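You operate a simulated robot arm through the tools that you are given. There is no shell and no other tool. Be economical: measure what you need, move in short steps, check, and stop when the job is done.

You run a simulated robot arm. Do the job below in one go: nothing can be reset, and whatever is moved stays where it is left.

JOB
Put the honey jar and the sugar box on the oak tray.

Only the result counts: the job must be done as asked and must still hold three seconds after the hand-in. Knocking over, shifting, dropping, spilling or breaking anything else fails it.

ROBOT AND FRAMES
A 7-joint arm with a two-finger parallel gripper, fixed in place. Base frame: the origin is at the foot of the arm, x ahead of it, y to its left, z up. Lengths are in mm, angles in rad, forces in N, time in s.
Its first joint turns from -2.897 to 2.897 rad. Payload 4.4 kg.
Tool frame: the origin (TCP) lies between the finger pads and is the grasp point; the fingertips stand 23 mm ahead of it; z points along the fingers, y is the line along which they close. The gripper opens to 94 mm. The fingers are 38 mm wide and 10 mm thick; the gripper's body (54 by 96 mm) begins 39 mm behind the TCP.
Orientation is told as [roll, pitch, yaw] about the base's x, y, z axes, in that order, counted from this pose: with the fingers straight down and closing along the base's y, the tool's x points along the base's -x, its y along +y and its z along -z.

CONTROLS
- The arm moves only by the tool jog_arm. Its argument "plan" is a list that holds one entry, the list of rows, each a list of 7 numbers: the turn, a rotation vector about the tool's x, y, z in units of 180 degrees (1.0 is 180 degrees), then the shift along the tool's x, y, z in units of 150 mm (1.0 is 150 mm), then the opening in per cent of the stroke, from 0 (shut) to 100 (fully open). In form: [[[wx, wy, wz, dx, dy, dz, gripper], ...]]. A call has 1 to 20 rows; each row is the pose to reach, as a shift and turn from the pose commanded when the call began, along the tool's axes at that moment. A call with a number of a shift or a turn outside -1 to 1 is refused whole. A row lasts 0.2 s, in which the tool goes at most 50 mm and 0.15 rad; a call with a longer step from one row to the next is refused whole, and so is a gripper value outside its range. A pose out of reach is approached as far as the arm can. The call stops where the force on the tool passes 40 N (or 10 N more than at its start, if that is more) or the arm is blocked; 0.2 s more then pass. Each finger travels about 72 mm/s and halts on what it meets, pressing with about 43 N; the grip force reading is that of the motor and also rises with nothing between the fingers. The clock runs only during rows and for 0.2 s after the last one: add rows that repeat a pose to give the fingers time. The reply holds the time, the measured pose of the TCP, the force on the tool along the base axes, the opening and the grip force, in the units named above and with some noise.
- Cameras (640 x 400 px; columns grow to the right, rows downward): "scene" is fixed at [54.9, 641.5, 1658.1]; the picture's right is [-0.61, -0.79, 0.00], its down [-0.42, 0.32, -0.85] and it looks along [0.67, -0.52, -0.52] (base axes); focal length 331 px, centre (320, 200). "wrist" rides on the gripper at [-39, 0, -44] in the tool frame; the picture's right is [0.00, -1.00, 0.00], its down [0.97, 0.00, -0.24] and it looks along [0.24, 0.00, 0.97] (tool axes); focal length 218 px, centre (320, 200).
- snapshot(camera): a new picture of that camera. It takes no simulated time.
- measure_at(camera, pixels): for up to 12 pixels [column, row] of the newest picture of that camera ("zoom" is the newest enlarged one), the place [x, y, z] in the base frame of the surface seen there, good to about 2 mm, but the place of the scene camera against the robot may be out by one fixed shift of up to 12 mm in any direction. It takes no simulated time.
- inspect(camera, box): a new picture of the part [left, top, right, bottom] of that camera's present view, enlarged. It takes no simulated time.
- finish_job(): hands the job in; it is judged then, once.

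Work in short steps. Measure before you move; look again where a grasp or a placing could have gone wrong, and mend it. You have 60 turns and 22 pictures in all, those below and enlarged ones among them. Open the gripper and draw the arm clear of the work before you hand the job in, unless the task says otherwise; then end with one line.

The tools are called after "Request:" as a command line: name --argument value ..., lists and objects as JSON in quotes. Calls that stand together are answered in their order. jog_arm: Moves the arm, as the interface text tells. Its arguments: {"type":"object","properties":{"plan":{"type":"array","items":{"type":"array","items":{"type":"array","items":{"type":"number"}}}}},"required":["plan"]} The other tools are called the same way: snapshot (camera) takes a picture; measure_at (camera, pixels) gives the place of the surface under pixels of a picture; inspect (camera, box) takes an enlarged picture of a part of a camera's view; finish_job () hands the job in.

At the start:

```text
time_s: 0.0
tool_pos: [599.1, 32.2, 1262.5]
tool_rot: [-0.001, 0.001, 0.0]
contact_force: [0.3, -0.7, -0.5]
width: 94.0
gripper_force: 0.0
```

scene: 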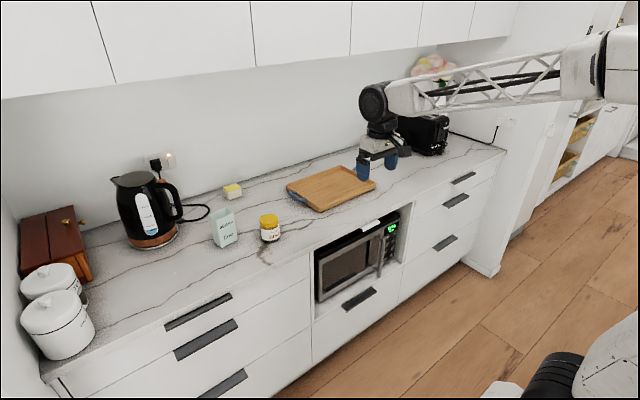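
wrist: 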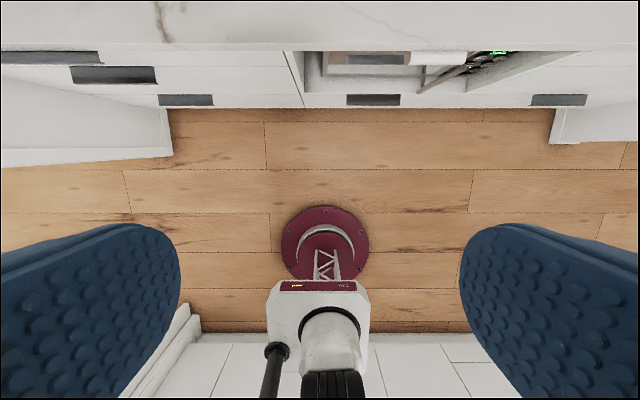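

The scene shows a jar near (269,228), a carton near (223,228), a yellow block near (232,191), and the tray near (331,188). I'll enlarge that area to identify the items.

Request:
inspect --camera "scene" --box '[190, 150, 390, 275]'

```text
3.20 times, centred on (290, 212) of scene
```

zoom: 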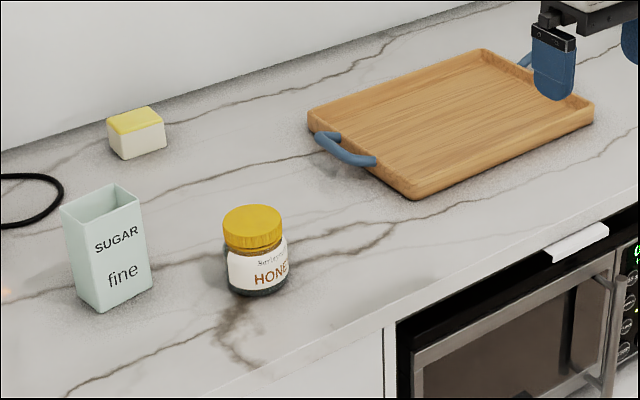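

The zoom shows the honey jar (lid at (252,220)), an open-topped sugar box (rim about (100,200)), and the tray. I'll measure their key points.

Request:
measure_at --camera "zoom" --pixels '[[252, 218], [224, 226], [282, 226], [255, 292], [62, 207], [118, 186], [140, 205], [87, 230], [100, 310], [151, 286], [98, 208], [200, 320]]'

Request:
measure_at --camera "zoom" --pixels '[[309, 112], [482, 51], [592, 103], [412, 194], [440, 120], [345, 150], [400, 160], [350, 120], [480, 75], [555, 108], [430, 175], [320, 220]]'

```text
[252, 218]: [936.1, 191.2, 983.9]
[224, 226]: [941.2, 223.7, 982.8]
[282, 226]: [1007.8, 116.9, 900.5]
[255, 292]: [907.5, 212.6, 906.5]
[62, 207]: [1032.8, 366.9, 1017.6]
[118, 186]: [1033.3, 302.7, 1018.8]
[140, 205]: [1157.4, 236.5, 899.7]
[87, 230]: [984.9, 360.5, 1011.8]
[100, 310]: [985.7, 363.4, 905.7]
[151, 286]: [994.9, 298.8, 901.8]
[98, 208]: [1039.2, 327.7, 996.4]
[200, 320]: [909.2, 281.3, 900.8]
```

```text
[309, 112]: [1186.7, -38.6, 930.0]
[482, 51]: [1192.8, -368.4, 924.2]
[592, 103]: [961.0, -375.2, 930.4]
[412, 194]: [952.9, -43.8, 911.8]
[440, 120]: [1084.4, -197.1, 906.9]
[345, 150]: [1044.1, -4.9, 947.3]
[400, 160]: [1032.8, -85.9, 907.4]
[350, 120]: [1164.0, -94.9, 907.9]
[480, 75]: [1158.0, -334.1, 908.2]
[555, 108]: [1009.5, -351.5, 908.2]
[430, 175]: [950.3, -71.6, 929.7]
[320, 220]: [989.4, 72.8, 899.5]
```

Measured: jar centre about (935,190) with its top at 984; sugar box about x 985–1035, y 300–366, top 1018; tray inside about x 960–1180, y −360…−50, floor 908. These lie near or past the straight-down reach, so I'll tilt the tool 60° forward and move towards the jar first.

Request:
jog_arm --plan '[[[0, -0.0417, 0, -0.08, 0.08, 0.08, 100], [0, -0.0833, 0, -0.16, 0.16, 0.16, 100], [0, -0.125, 0, -0.24, 0.24, 0.24, 100], [0, -0.1667, 0, -0.32, 0.32, 0.32, 100], [0, -0.2083, 0, -0.4, 0.4, 0.4, 100], [0, -0.25, 0, -0.48, 0.48, 0.48, 100], [0, -0.2917, 0, -0.56, 0.56, 0.56, 100], [0, -0.3333, 0, -0.66, 0.66, 0.66, 100], [0, -0.3333, 0, -0.66, 0.66, 0.66, 100]]]'

```text
time_s: 2.0
tool_pos: [698.8, 133.8, 1163.0]
tool_rot: [0.0, -1.045, 0.002]
contact_force: [-0.1, -0.4, -0.9]
width: 94.0
gripper_force: 0.0
```

The tilt worked (pitch −1.045 at (699,134,1163)). Next I'll move forward and down to about (799,190,1083), then look through the wrist camera.

Request:
jog_arm --plan '[[[0, 0, 0, 0.032, 0.093, 0.211, 100], [0, 0, 0, 0.064, 0.186, 0.422, 100], [0, 0, 0, 0.097, 0.28, 0.633, 100], [0, 0, 0, 0.129, 0.373, 0.844, 100], [0, 0, 0, 0.129, 0.373, 0.844, 100]]]'

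Request:
snapshot --camera "wrist"

```text
time_s: 3.2
tool_pos: [798.1, 188.9, 1084.3]
tool_rot: [0.0, -1.048, 0.0]
contact_force: [0.2, -0.7, 0.4]
width: 94.1
gripper_force: 0.0
```

```text
18 pictures are left
```

wrist: 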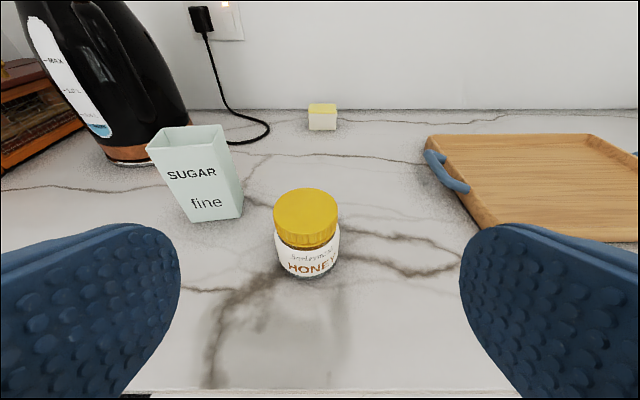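

The wrist view shows the jar at (307,230), the sugar box at (200,175) and the tray to the right. Wrist measurements don't carry the scene camera's offset, so I'll measure here.

Request:
measure_at --camera "wrist" --pixels '[[306, 205], [276, 222], [337, 222], [306, 192], [304, 243], [277, 255], [338, 255], [308, 274], [195, 219], [241, 214], [172, 158], [222, 128]]'

Request:
measure_at --camera "wrist" --pixels '[[232, 150], [150, 145], [430, 137], [485, 223], [500, 200], [447, 150], [590, 137], [560, 180], [600, 236], [436, 157], [468, 187], [190, 300]]'

```text
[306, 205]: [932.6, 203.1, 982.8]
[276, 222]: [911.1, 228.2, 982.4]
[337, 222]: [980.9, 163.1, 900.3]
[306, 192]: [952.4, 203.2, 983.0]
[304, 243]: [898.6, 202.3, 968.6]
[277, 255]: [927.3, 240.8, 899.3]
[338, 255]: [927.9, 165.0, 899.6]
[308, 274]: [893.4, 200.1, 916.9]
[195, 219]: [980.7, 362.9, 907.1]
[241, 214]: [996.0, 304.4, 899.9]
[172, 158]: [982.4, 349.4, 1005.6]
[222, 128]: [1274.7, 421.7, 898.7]
```

```text
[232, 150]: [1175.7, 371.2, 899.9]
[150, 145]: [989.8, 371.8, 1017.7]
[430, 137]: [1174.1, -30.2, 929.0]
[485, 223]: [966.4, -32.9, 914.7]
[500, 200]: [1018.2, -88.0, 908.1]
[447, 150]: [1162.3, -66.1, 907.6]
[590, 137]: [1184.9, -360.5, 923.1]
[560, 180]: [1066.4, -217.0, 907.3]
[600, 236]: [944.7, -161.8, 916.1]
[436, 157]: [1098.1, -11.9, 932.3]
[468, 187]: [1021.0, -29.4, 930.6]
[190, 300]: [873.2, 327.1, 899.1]
```

The jar axis is about (928,203) with radius about 33, and the lid front is at x 898. I'll move to a standoff on the approach line, about (828,203,995).

Request:
jog_arm --plan '[[[0, 0, 0, 0.138, 0.031, 0.157, 100], [0, 0, 0, 0.276, 0.062, 0.313, 100], [0, 0, 0, 0.413, 0.093, 0.47, 100], [0, 0, 0, 0.413, 0.093, 0.47, 100]]]'

Request:
snapshot --camera "wrist"

```text
time_s: 4.2
tool_pos: [826.6, 202.6, 994.7]
tool_rot: [0.002, -1.048, 0.0]
contact_force: [0.9, 0.4, 0.0]
width: 94.0
gripper_force: 0.0
```

```text
17 pictures are left
```

wrist: 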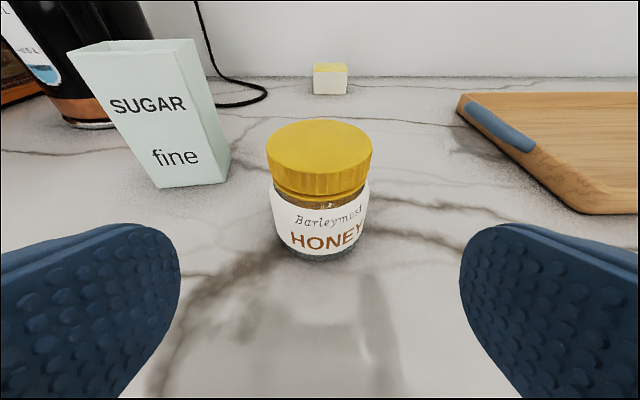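

The jar is centred between the fingers (column 319). I'll advance about 100 mm along the tool axis and close.

Request:
jog_arm --plan '[[[0, 0, 0, 0, 0, 0.17, 100], [0, 0, 0, 0, 0, 0.34, 100], [0, 0, 0, 0, 0, 0.51, 100], [0, 0, 0, 0, 0, 0.67, 100], [0, 0, 0, 0, 0, 0.67, 100], [0, 0, 0, 0, 0, 0.67, 60], [0, 0, 0, 0, 0, 0.67, 40], [0, 0, 0, 0, 0, 0.67, 40], [0, 0, 0, 0, 0, 0.67, 40]]]'

Request:
snapshot --camera "wrist"

```text
time_s: 5.2
tool_pos: [904.2, 201.9, 948.7]
tool_rot: [-0.007, -1.048, 0.008]
contact_force: [-138.0, -32.6, 54.6]
width: 93.9
gripper_force: 0.0
stopped in row 4: the force on the tool passed its limit (the readings are from after the stop); the commanded pose is now the measured one
```

```text
16 pictures are left
```

wrist: 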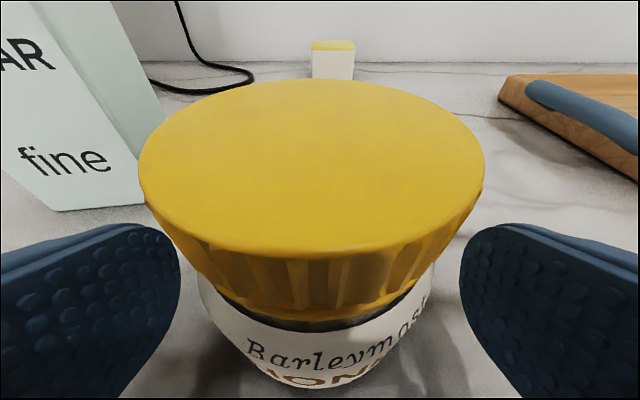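

Motion stopped at (904,202,949) with about 150 N pushing back along the tool axis. I'll look from the scene camera and measure where the jar is now.

Request:
measure_at --camera "wrist" --pixels '[[315, 84], [315, 245], [145, 180], [480, 180], [310, 300], [310, 350], [330, 75], [330, 150]]'

Request:
inspect --camera "scene" --box '[190, 130, 390, 255]'

```text
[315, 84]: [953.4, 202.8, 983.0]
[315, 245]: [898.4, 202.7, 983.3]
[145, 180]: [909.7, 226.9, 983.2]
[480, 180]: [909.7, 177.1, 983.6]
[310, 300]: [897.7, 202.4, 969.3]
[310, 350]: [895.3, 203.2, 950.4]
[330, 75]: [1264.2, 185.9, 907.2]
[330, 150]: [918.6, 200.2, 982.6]
```

```text
3.20 times, centred on (290, 192) of scene
```

zoom: 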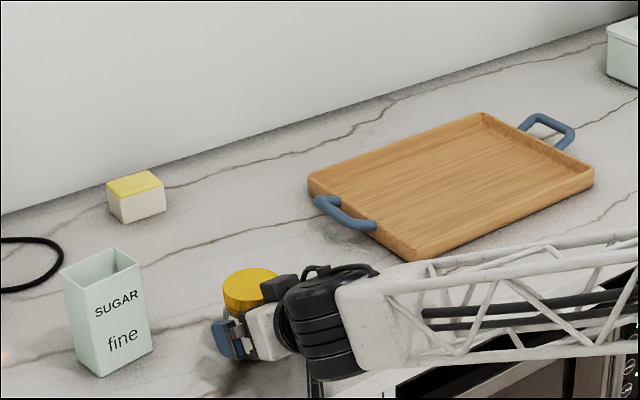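

The jar hasn't moved (lid still x 898–956, y 177–227), so the arm's wrist or forearm probably met the counter edge. I'll back off 50 mm along the tool axis and view the whole scene.

Request:
jog_arm --plan '[[[0, 0, 0, 0, 0, -0.15, 100], [0, 0, 0, 0, 0, -0.33, 100], [0, 0, 0, 0, 0, -0.33, 100]]]'

Request:
inspect --camera "scene" --box '[230, 140, 640, 396]'

```text
time_s: 6.0
tool_pos: [862.4, 200.6, 970.8]
tool_rot: [-0.002, -1.046, 0.004]
contact_force: [0.7, -1.0, -1.1]
width: 93.8
gripper_force: 0.1
```

```text
1.56 times, centred on (435, 268) of scene
```

zoom: 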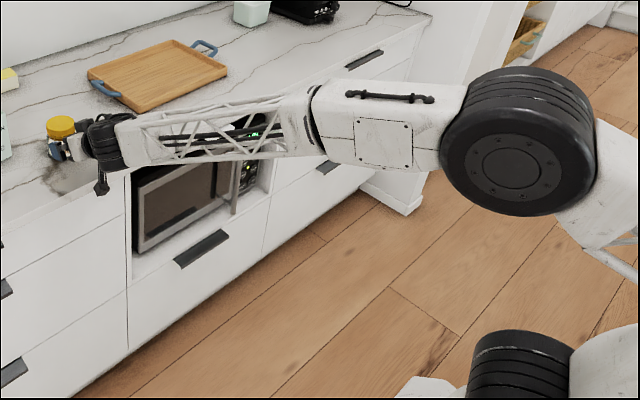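

I'll measure points on the wrist and forearm, plus the counter edge, to see which part is low.

Request:
measure_at --camera "zoom" --pixels '[[105, 125], [112, 168], [101, 187], [125, 160], [160, 155], [220, 155], [300, 130], [400, 110], [400, 165], [480, 90], [80, 190], [505, 150]]'

```text
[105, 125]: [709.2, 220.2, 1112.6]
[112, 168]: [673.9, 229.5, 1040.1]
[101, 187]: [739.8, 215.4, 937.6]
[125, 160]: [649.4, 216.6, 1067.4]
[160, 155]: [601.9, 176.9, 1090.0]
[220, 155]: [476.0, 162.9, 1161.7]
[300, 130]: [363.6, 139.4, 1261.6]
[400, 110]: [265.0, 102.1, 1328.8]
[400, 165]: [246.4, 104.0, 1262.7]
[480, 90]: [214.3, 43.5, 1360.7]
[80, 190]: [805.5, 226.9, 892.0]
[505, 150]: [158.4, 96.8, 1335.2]
```

Something low hangs under the wrist near (740,215,937), which would meet the counter edge. I'll enlarge that area.

Request:
inspect --camera "scene" --box '[250, 205, 346, 265]'

```text
6.67 times, centred on (298, 235) of scene
```

zoom: 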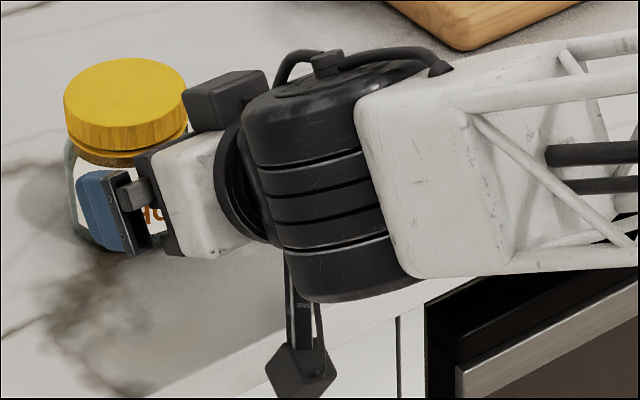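

A strap with a pendant hangs from the wrist's underside (zoom (300,370)). I'll measure its extent.

Request:
measure_at --camera "zoom" --pixels '[[291, 270], [302, 320], [302, 355], [300, 375], [275, 375], [330, 375], [300, 393], [340, 295], [225, 70], [195, 200], [235, 200], [330, 60]]'

```text
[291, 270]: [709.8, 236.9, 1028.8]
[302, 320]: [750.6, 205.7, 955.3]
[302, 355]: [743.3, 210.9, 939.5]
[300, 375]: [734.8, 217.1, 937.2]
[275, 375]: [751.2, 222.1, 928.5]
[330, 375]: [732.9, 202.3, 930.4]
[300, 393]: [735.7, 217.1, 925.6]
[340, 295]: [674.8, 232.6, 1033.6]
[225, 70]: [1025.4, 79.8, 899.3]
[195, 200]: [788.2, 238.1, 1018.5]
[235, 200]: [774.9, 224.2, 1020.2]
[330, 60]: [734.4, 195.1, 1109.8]
```

The pendant sits about 95 mm below the tool axis, so at 60° it fell below the counter edge. At 45° it stays at about TCP height, so I'll back off to (841,202,1019) with a 45° tilt.

Request:
jog_arm --plan '[[[0, 0, 0, -0.104, 0.005, -0.14, 100], [0, 0.0417, 0, -0.207, 0.01, -0.281, 100], [0, 0.0833, 0, -0.207, 0.01, -0.281, 100], [0, 0.0833, 0, -0.207, 0.01, -0.281, 100]]]'

Request:
inspect --camera "scene" --box '[230, 185, 358, 265]'

```text
time_s: 7.0
tool_pos: [841.6, 203.4, 1015.3]
tool_rot: [-0.002, -0.782, 0.004]
contact_force: [-0.8, -0.6, -0.5]
width: 94.0
gripper_force: 0.0
```

```text
5.00 times, centred on (294, 225) of scene
```

zoom: 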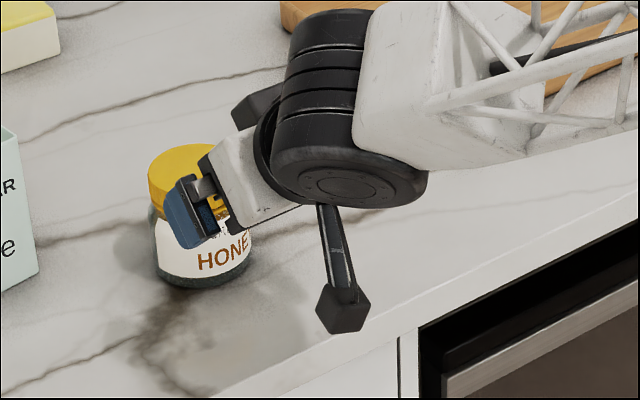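

At 45° the pendant, seen at (342,308), appears rigid with the tool. I'll measure how low it sits.

Request:
measure_at --camera "zoom" --pixels '[[342, 290], [342, 315], [342, 330], [320, 305], [365, 305], [335, 240], [330, 215], [420, 190]]'

```text
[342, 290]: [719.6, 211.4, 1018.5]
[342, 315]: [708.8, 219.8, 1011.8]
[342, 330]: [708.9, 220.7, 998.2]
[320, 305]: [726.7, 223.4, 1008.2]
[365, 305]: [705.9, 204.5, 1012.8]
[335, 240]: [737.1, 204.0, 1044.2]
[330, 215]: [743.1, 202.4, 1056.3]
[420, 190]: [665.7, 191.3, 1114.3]
```

The pendant's lowest point is about 20 mm below the TCP, so it clears the counter when the TCP is at z 948. I'll advance about 97 mm along the tool axis and then close.

Request:
jog_arm --plan '[[[0, 0, 0, 0, 0, 0.16, 100], [0, 0, 0, -0.005, -0.005, 0.32, 100], [0, 0, 0, -0.01, -0.008, 0.48, 100], [0, 0, 0, -0.016, -0.008, 0.64, 100], [0, 0, 0, -0.016, -0.008, 0.64, 100], [0, 0, 0, -0.016, -0.008, 0.64, 60], [0, 0, 0, -0.016, -0.008, 0.64, 40], [0, 0, 0, -0.016, -0.008, 0.64, 40], [0, 0, 0, -0.016, -0.008, 0.64, 40]]]'

Request:
snapshot --camera "wrist"

```text
time_s: 9.0
tool_pos: [912.5, 200.8, 950.6]
tool_rot: [-0.001, -0.784, 0.004]
contact_force: [2.0, 0.0, 0.7]
width: 69.6
gripper_force: 42.8
```

```text
11 pictures are left
```

wrist: 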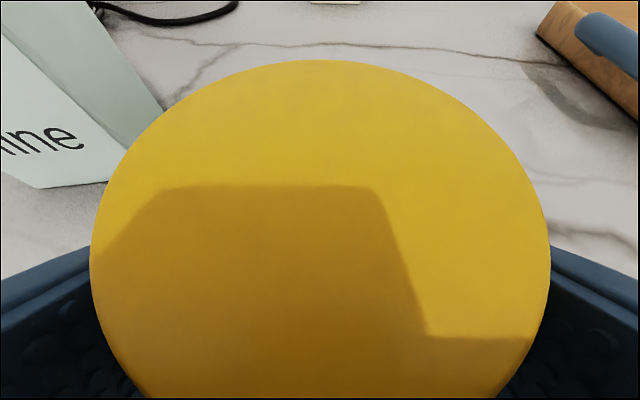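

The jar is held (width 69.6, 42.8 N). I'll lift it straight up 90 mm.

Request:
jog_arm --plan '[[[0, 0, 0, -0.07, 0, -0.07, 40], [0, 0, 0, -0.16, 0, -0.16, 40], [0, 0, 0, -0.26, 0, -0.26, 40], [0, 0, 0, -0.35, 0, -0.35, 40], [0, 0, 0, -0.423, 0, -0.425, 40], [0, 0, 0, -0.423, 0, -0.425, 40]]]'

```text
time_s: 10.4
tool_pos: [912.3, 201.2, 1042.1]
tool_rot: [-0.004, -0.785, 0.003]
contact_force: [-0.1, 0.4, -4.1]
width: 69.7
gripper_force: 42.8
```

The jar is lifted securely. I'll carry it towards the tray along −y.

Request:
jog_arm --plan '[[[0, 0, 0, 0, -0.1, 0, 40], [0, 0, 0, 0, -0.28, 0, 40], [0, 0, 0, 0, -0.46, 0, 40], [0, 0, 0, 0, -0.64, 0, 40], [0, 0, 0, 0, -0.82, 0, 40], [0, 0, 0, 0, -1.0, 0, 40], [0, 0, 0, 0, -1.0, 0, 40]]]'

Request:
jog_arm --plan '[[[0, 0, 0, 0, -0.1, 0, 40], [0, 0, 0, 0, -0.28, 0, 40], [0, 0, 0, 0, -0.46, 0, 40], [0, 0, 0, 0, -0.64, 0, 40], [0, 0, 0, 0, -0.82, 0, 40], [0, 0, 0, 0, -1.0, 0, 40], [0, 0, 0, 0, -1.0, 0, 40]]]'

```text
time_s: 12.0
tool_pos: [910.8, 50.5, 1043.2]
tool_rot: [-0.001, -0.784, 0.004]
contact_force: [0.1, 0.7, -4.4]
width: 69.8
gripper_force: 43.4
```

```text
time_s: 13.6
tool_pos: [912.9, -100.9, 1042.9]
tool_rot: [-0.002, -0.785, 0.003]
contact_force: [0.0, 0.6, -4.9]
width: 69.7
gripper_force: 42.8
```

Now at (913,−101,1043). I'll move forward to x about 1010 and y −115.

Request:
jog_arm --plan '[[[0, 0, 0, -0.08, -0.02, 0.08, 40], [0, 0, 0, -0.18, -0.05, 0.18, 40], [0, 0, 0, -0.28, -0.07, 0.28, 40], [0, 0, 0, -0.38, -0.095, 0.38, 40], [0, 0, 0, -0.457, -0.095, 0.457, 40], [0, 0, 0, -0.457, -0.095, 0.457, 40]]]'

Request:
snapshot --camera "wrist"

Request:
inspect --camera "scene" --box '[270, 130, 430, 230]'

```text
time_s: 15.0
tool_pos: [1008.8, -112.4, 1041.0]
tool_rot: [-0.002, -0.784, 0.003]
contact_force: [-0.4, 0.2, -4.2]
width: 69.8
gripper_force: 43.2
```

```text
10 pictures are left
```

wrist: 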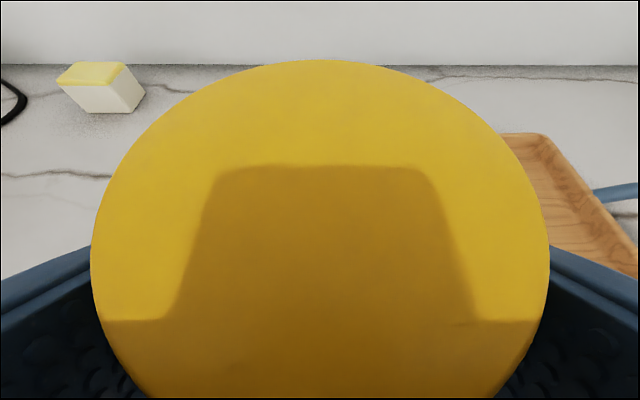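

```text
4.00 times, centred on (350, 180) of scene
```

zoom: 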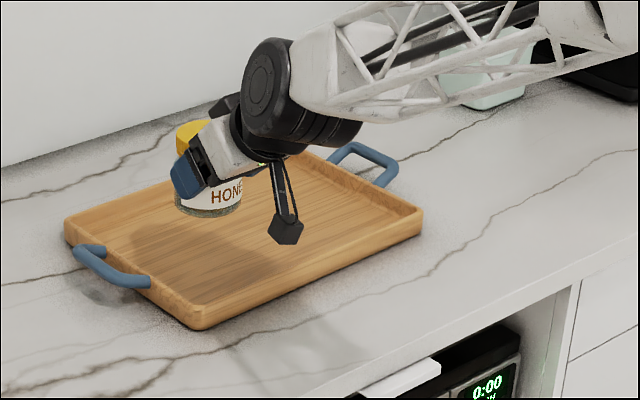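

The jar hangs over the tray with the pendant clear of it. I'll lower to z about 963, just above contact, and shift 8 mm further in −y.

Request:
jog_arm --plan '[[[0, 0, 0, 0.08, -0.02, 0.08, 40], [0, 0, 0, 0.18, -0.053, 0.18, 40], [0, 0, 0, 0.28, -0.053, 0.28, 40], [0, 0, 0, 0.34, -0.053, 0.34, 40], [0, 0, 0, 0.366, -0.053, 0.366, 40], [0, 0, 0, 0.366, -0.053, 0.366, 40]]]'

```text
time_s: 16.4
tool_pos: [1009.1, -120.7, 965.0]
tool_rot: [-0.002, -0.784, 0.005]
contact_force: [-0.3, 0.5, -5.0]
width: 69.6
gripper_force: 43.2
```

No contact yet at z 965. I'll lower another 7 mm slowly to about 958.

Request:
jog_arm --plan '[[[0, 0, 0, 0.01, 0, 0.01, 40], [0, 0, 0, 0.019, 0, 0.019, 40], [0, 0, 0, 0.026, 0, 0.026, 40], [0, 0, 0, 0.033, 0, 0.033, 40], [0, 0, 0, 0.033, 0, 0.033, 40]]]'

```text
time_s: 17.6
tool_pos: [1008.2, -119.2, 958.6]
tool_rot: [-0.003, -0.785, 0.004]
contact_force: [-1.3, -2.9, 2.8]
width: 69.5
gripper_force: 42.9
```

The force has turned upward (−5 to +2.8 N), so the jar rests on the tray. I'll open the gripper.

Request:
jog_arm --plan '[[[0, 0, 0, 0, 0, 0, 78], [0, 0, 0, 0, 0, 0, 90], [0, 0, 0, 0, 0, 0, 90], [0, 0, 0, 0, 0, -0.1, 90], [0, 0, 0, 0, 0, -0.3, 90], [0, 0, 0, 0, 0, -0.6, 90], [0, 0, 0, 0, 0, -0.9, 90], [0, 0, 0, 0, 0, -0.9, 100]]]'

Request:
snapshot --camera "wrist"

```text
time_s: 19.4
tool_pos: [916.7, -121.8, 1052.3]
tool_rot: [-0.002, -0.783, 0.004]
contact_force: [0.7, -0.2, 0.2]
width: 93.9
gripper_force: 0.1
```

```text
8 pictures are left
```

wrist: 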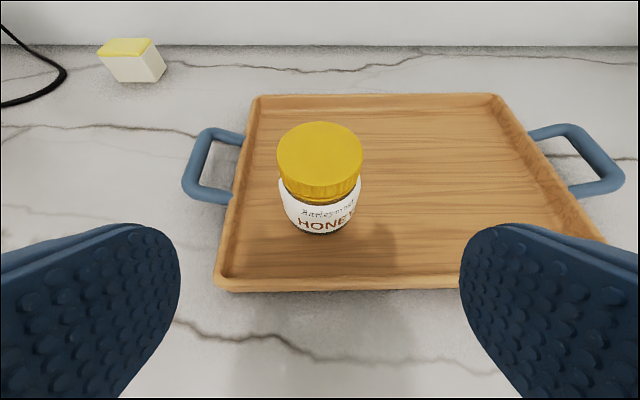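

The jar stands upright on the tray, seen at (320,180). I'll move back and across to the sugar box, rising slightly as I go.

Request:
jog_arm --plan '[[[0, 0, 0, 0, 0.1, -0.06, 100], [0, 0, 0, 0, 0.35, -0.15, 100], [0, 0, 0, 0, 0.6, -0.25, 100], [0, 0, 0, 0, 0.85, -0.35, 100], [0, 0, 0, 0, 1.0, -0.353, 100]]]'

Request:
jog_arm --plan '[[[0, 0, 0, 0, 0.25, 0, 100], [0, 0, 0, 0, 0.5, 0, 100], [0, 0, 0, 0, 0.75, 0, 100], [0, 0, 0, 0, 1.0, 0, 100]]]'

Request:
jog_arm --plan '[[[0, 0, 0, 0, 0.25, 0, 100], [0, 0, 0, 0, 0.5, 0, 100], [0, 0, 0, 0, 0.75, 0, 100], [0, 0, 0, 0, 1.0, 0, 100], [0, 0, 0, 0, 1.0, 0, 100]]]'

Request:
snapshot --camera "wrist"

```text
time_s: 20.6
tool_pos: [876.5, 29.9, 1087.1]
tool_rot: [-0.002, -0.784, 0.004]
contact_force: [-0.3, -0.1, -0.1]
width: 93.8
gripper_force: 0.1
```

```text
time_s: 21.6
tool_pos: [875.0, 180.2, 1091.0]
tool_rot: [-0.003, -0.783, 0.004]
contact_force: [0.3, 0.9, 0.8]
width: 93.8
gripper_force: 0.1
```

```text
time_s: 22.8
tool_pos: [876.6, 332.0, 1089.2]
tool_rot: [-0.001, -0.782, 0.005]
contact_force: [-0.1, 0.3, -0.1]
width: 94.1
gripper_force: 0.1
```

```text
7 pictures are left
```

wrist: 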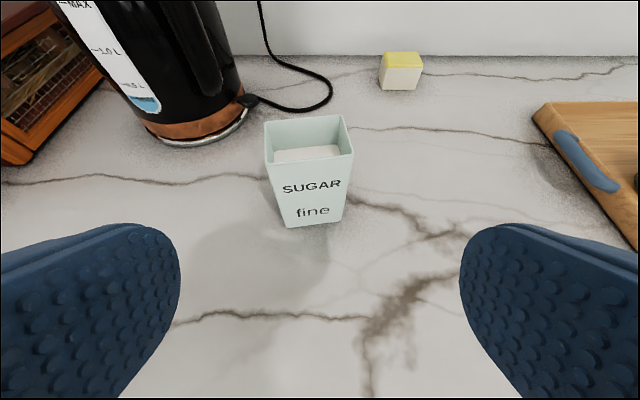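

Now right in front of the sugar box, which is full of sugar near the rim. I'll measure its rim, faces, and yaw.

Request:
measure_at --camera "wrist" --pixels '[[269, 165], [351, 154], [265, 123], [341, 115], [310, 155], [288, 222], [338, 217], [285, 180], [335, 175], [350, 158], [310, 162], [241, 100]]'

Request:
inspect --camera "wrist" --box '[240, 90, 400, 240]'

```text
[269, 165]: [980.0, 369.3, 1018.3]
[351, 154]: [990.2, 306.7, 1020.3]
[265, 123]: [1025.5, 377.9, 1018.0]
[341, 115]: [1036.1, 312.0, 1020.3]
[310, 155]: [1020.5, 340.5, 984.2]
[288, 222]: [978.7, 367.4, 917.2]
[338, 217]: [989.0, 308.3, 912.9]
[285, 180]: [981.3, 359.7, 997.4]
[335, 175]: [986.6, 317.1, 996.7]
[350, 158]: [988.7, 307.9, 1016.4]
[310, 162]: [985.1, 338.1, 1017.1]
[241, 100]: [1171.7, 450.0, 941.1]
```

```text
2.67 times, centred on (320, 165) of wrist
```

zoom: 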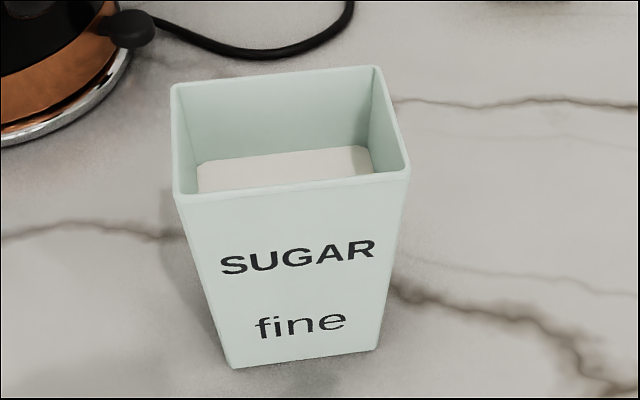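

The box is yawed about +9°, with its centre near (1008,341), width about 65 and depth about 47. I'll yaw the tool +9° and go to a standoff at about (928,329,1059).

Request:
jog_arm --plan '[[[-0.0176, 0, -0.0178, -0.05, -0.01, 0.19, 100], [-0.0353, 0, -0.0355, -0.103, -0.02, 0.384, 100], [-0.0353, 0, -0.0355, -0.103, -0.02, 0.384, 100]]]'

Request:
snapshot --camera "wrist"

```text
time_s: 23.6
tool_pos: [926.4, 328.4, 1061.1]
tool_rot: [-0.002, -0.786, 0.159]
contact_force: [-0.7, -0.3, 0.3]
width: 94.4
gripper_force: 0.1
```

```text
5 pictures are left
```

wrist: 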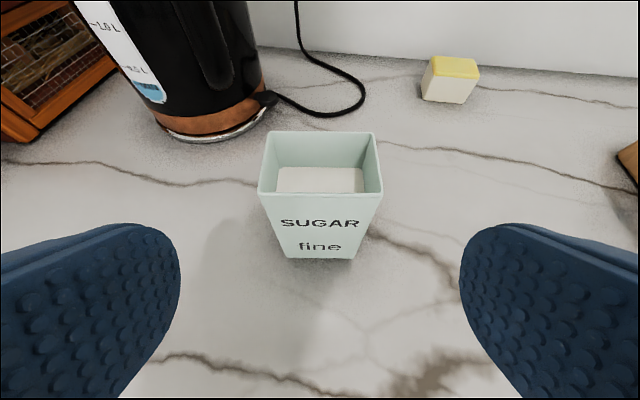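

The box is now square and centred (rim columns 258–382). I'll advance 103 mm along the tool axis and close.

Request:
jog_arm --plan '[[[0, 0, 0, 0, 0, 0.17, 100], [0, 0, 0, 0, 0, 0.34, 100], [0, 0, 0, 0, 0, 0.51, 100], [0, 0, 0, 0, 0, 0.62, 100], [0, 0, 0, 0, 0, 0.686, 100], [0, 0, 0, 0, 0, 0.686, 100], [0, 0, 0, 0, 0, 0.686, 75], [0, 0, 0, 0, 0, 0.686, 50], [0, 0, 0, 0, 0, 0.686, 40], [0, 0, 0, 0, 0, 0.686, 40]]]'

```text
time_s: 25.8
tool_pos: [998.2, 338.3, 987.6]
tool_rot: [-0.002, -0.783, 0.161]
contact_force: [0.1, -0.1, -0.6]
width: 70.0
gripper_force: 43.5
```

The box is gripped (70.0 mm, 43.5 N). I'll lift it gently 85 mm.

Request:
jog_arm --plan '[[[0, 0, 0, -0.05, 0, -0.05, 40], [0, 0, 0, -0.13, 0, -0.13, 40], [0, 0, 0, -0.22, 0, -0.22, 40], [0, 0, 0, -0.31, 0, -0.31, 40], [0, 0, 0, -0.37, 0, -0.37, 40], [0, 0, 0, -0.4, 0, -0.4, 40], [0, 0, 0, -0.4, 0, -0.4, 40]]]'

Request:
snapshot --camera "wrist"

```text
time_s: 27.4
tool_pos: [998.7, 340.6, 1073.2]
tool_rot: [-0.004, -0.783, 0.161]
contact_force: [0.5, 0.5, -3.0]
width: 70.0
gripper_force: 42.9
```

```text
4 pictures are left
```

wrist: 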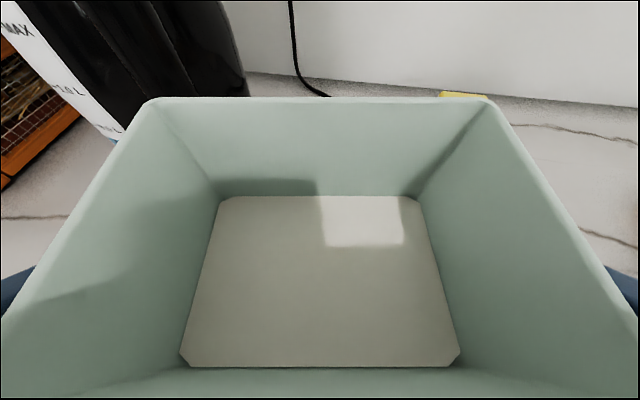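

The box is upright and full. I'll pull it back to x about 904, raise 30 mm, and undo the yaw, so it passes in front of the jar.

Request:
jog_arm --plan '[[[0, 0, 0, 0.04, 0.006, -0.08, 40], [0, 0, 0, 0.1, 0.016, -0.19, 40], [0.009, 0, 0.009, 0.16, 0.026, -0.31, 40], [0.018, 0, 0.018, 0.23, 0.036, -0.43, 40], [0.027, 0, 0.027, 0.28, 0.045, -0.53, 40], [0.0353, 0, 0.0355, 0.308, 0.049, -0.588, 40], [0.0353, 0, 0.0355, 0.308, 0.049, -0.588, 40]]]'

```text
time_s: 29.0
tool_pos: [904.4, 330.4, 1101.4]
tool_rot: [-0.002, -0.784, 0.004]
contact_force: [0.1, -0.1, -2.3]
width: 69.7
gripper_force: 43.2
```

Pose (904,330,1101), grip steady. I'll carry it across in −y.

Request:
jog_arm --plan '[[[0, 0, 0, 0, -0.1, 0, 40], [0, 0, 0, 0, -0.28, 0, 40], [0, 0, 0, 0, -0.46, 0, 40], [0, 0, 0, 0, -0.64, 0, 40], [0, 0, 0, 0, -0.82, 0, 40], [0, 0, 0, 0, -1.0, 0, 40]]]'

Request:
jog_arm --plan '[[[0, 0, 0, 0, -0.1, 0, 40], [0, 0, 0, 0, -0.28, 0, 40], [0, 0, 0, 0, -0.46, 0, 40], [0, 0, 0, 0, -0.64, 0, 40], [0, 0, 0, 0, -0.82, 0, 40], [0, 0, 0, 0, -1.0, 0, 40]]]'

Request:
jog_arm --plan '[[[0, 0, 0, 0, -0.1, 0, 40], [0, 0, 0, 0, -0.28, 0, 40], [0, 0, 0, 0, -0.46, 0, 40], [0, 0, 0, 0, -0.64, 0, 40], [0, 0, 0, 0, -0.82, 0, 40], [0, 0, 0, 0, -1.0, 0, 40]]]'

Request:
jog_arm --plan '[[[0, 0, 0, 0, -0.1, 0, 40], [0, 0, 0, 0, -0.28, 0, 40], [0, 0, 0, 0, -0.46, 0, 40], [0, 0, 0, 0, -0.64, 0, 40], [0, 0, 0, 0, -0.75, 0, 40], [0, 0, 0, 0, -0.75, 0, 40]]]'

```text
time_s: 30.4
tool_pos: [905.5, 180.7, 1101.0]
tool_rot: [-0.001, -0.783, 0.003]
contact_force: [0.8, 0.2, -2.4]
width: 69.9
gripper_force: 43.0
```

```text
time_s: 31.8
tool_pos: [904.2, 31.9, 1102.0]
tool_rot: [-0.002, -0.783, 0.004]
contact_force: [-0.2, -0.8, -2.0]
width: 70.0
gripper_force: 43.1
```

```text
time_s: 33.2
tool_pos: [903.7, -118.0, 1102.2]
tool_rot: [-0.004, -0.787, 0.003]
contact_force: [-0.6, 0.1, -2.1]
width: 70.0
gripper_force: 43.2
```

```text
time_s: 34.6
tool_pos: [903.2, -233.3, 1101.3]
tool_rot: [-0.003, -0.784, 0.002]
contact_force: [0.2, 0.7, -2.6]
width: 70.1
gripper_force: 43.8
```

I'll move forward 107 mm over the tray, then lower to z about 1003 (expected contact is about 995).

Request:
jog_arm --plan '[[[0, 0, 0, -0.07, 0, 0.07, 40], [0, 0, 0, -0.18, 0, 0.18, 40], [0, 0, 0, -0.29, 0, 0.29, 40], [0, 0, 0, -0.4, 0, 0.4, 40], [0, 0, 0, -0.47, 0, 0.47, 40], [0, 0, 0, -0.504, 0, 0.504, 40], [0, 0, 0, -0.504, 0, 0.504, 40]]]'

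Request:
inspect --camera "scene" --box '[270, 130, 430, 230]'

```text
time_s: 36.2
tool_pos: [1012.4, -231.9, 1103.4]
tool_rot: [-0.002, -0.782, 0.004]
contact_force: [-0.5, -0.6, -2.6]
width: 69.8
gripper_force: 43.6
```

```text
4.00 times, centred on (350, 180) of scene
```

zoom: 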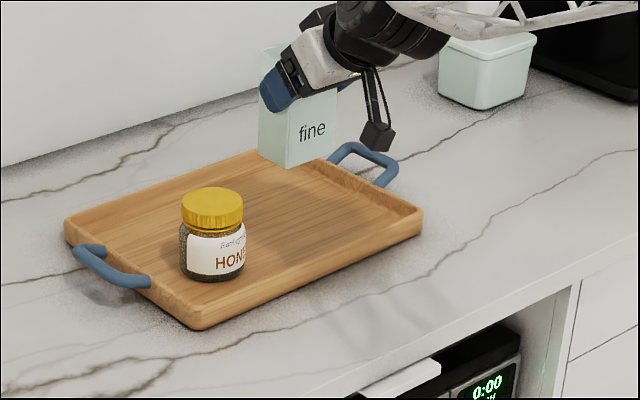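

The box is above the tray beyond the jar, with clearance. Lowering 100 mm.

Request:
jog_arm --plan '[[[0, 0, 0, 0.07, 0, 0.07, 40], [0, 0, 0, 0.18, 0, 0.18, 40], [0, 0, 0, 0.29, 0, 0.29, 40], [0, 0, 0, 0.39, 0, 0.39, 40], [0, 0, 0, 0.45, 0, 0.45, 40], [0, 0, 0, 0.471, 0, 0.471, 40], [0, 0, 0, 0.471, 0, 0.471, 40]]]'

```text
time_s: 37.8
tool_pos: [1009.6, -234.0, 1002.7]
tool_rot: [-0.002, -0.784, 0.003]
contact_force: [0.7, 0.2, -2.8]
width: 70.0
gripper_force: 43.1
```

No contact yet at z 1003. Lowering the last 7 mm slowly.

Request:
jog_arm --plan '[[[0, 0, 0, 0.01, 0, 0.01, 40], [0, 0, 0, 0.019, 0, 0.019, 40], [0, 0, 0, 0.026, 0, 0.026, 40], [0, 0, 0, 0.033, 0, 0.033, 40], [0, 0, 0, 0.033, 0, 0.033, 40]]]'

```text
time_s: 39.0
tool_pos: [1012.5, -231.5, 996.0]
tool_rot: [-0.005, -0.787, 0.004]
contact_force: [-1.9, -1.3, 4.7]
width: 69.9
gripper_force: 43.1
```

The force turned upward (+4.7 N), so the box is resting on the tray. I'll open and retreat along the tool axis.

Request:
jog_arm --plan '[[[0, 0, 0, 0, 0, 0, 80], [0, 0, 0, 0, 0, 0, 95], [0, 0, 0, 0, 0, 0, 95], [0, 0, 0, 0, 0, -0.1, 95], [0, 0, 0, 0, 0, -0.3, 95], [0, 0, 0, 0, 0, -0.6, 95], [0, 0, 0, 0, 0, -0.9, 95], [0, 0, 0, 0, 0, -1.0, 95]]]'

Request:
jog_arm --plan '[[[0, 0, 0, 0, 0, -0.25, 95], [0, 0, 0, 0, 0, -0.5, 95], [0, 0, 0, 0, 0, -0.75, 95], [0, 0, 0, 0, 0, -0.75, 95]]]'

Request:
snapshot --camera "wrist"

Request:
snapshot --camera "scene"

```text
time_s: 40.8
tool_pos: [904.3, -232.2, 1100.6]
tool_rot: [-0.003, -0.784, 0.004]
contact_force: [-0.2, 0.6, 0.3]
width: 89.4
gripper_force: 0.1
```

```text
time_s: 41.8
tool_pos: [826.8, -230.7, 1183.4]
tool_rot: [-0.001, -0.783, 0.004]
contact_force: [-0.3, -0.8, 0.2]
width: 89.3
gripper_force: 0.0
```

```text
2 pictures are left
```

wrist: 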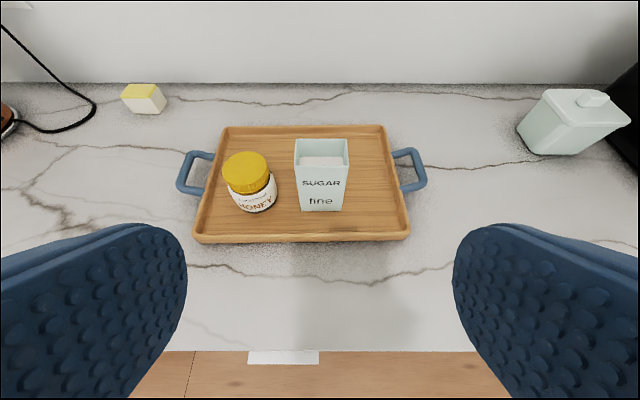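

```text
1 pictures are left
```

scene: 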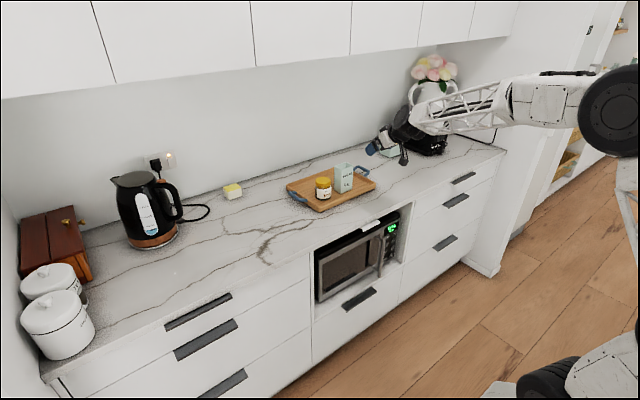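

Both items stand upright on the tray, the tray and the other objects are where they were, and the arm is clear with the gripper open. I'm handing in.

Request:
finish_job

```text
The job is handed in.
```

The honey jar and the sugar box are standing upright on the oak tray, and the arm is clear with the gripper open. On the first approach to the jar the arm was blocked and stopped at about 150 N, probably where a pendant under the wrist met the counter edge, but the jar did not move and nothing else looks shifted.
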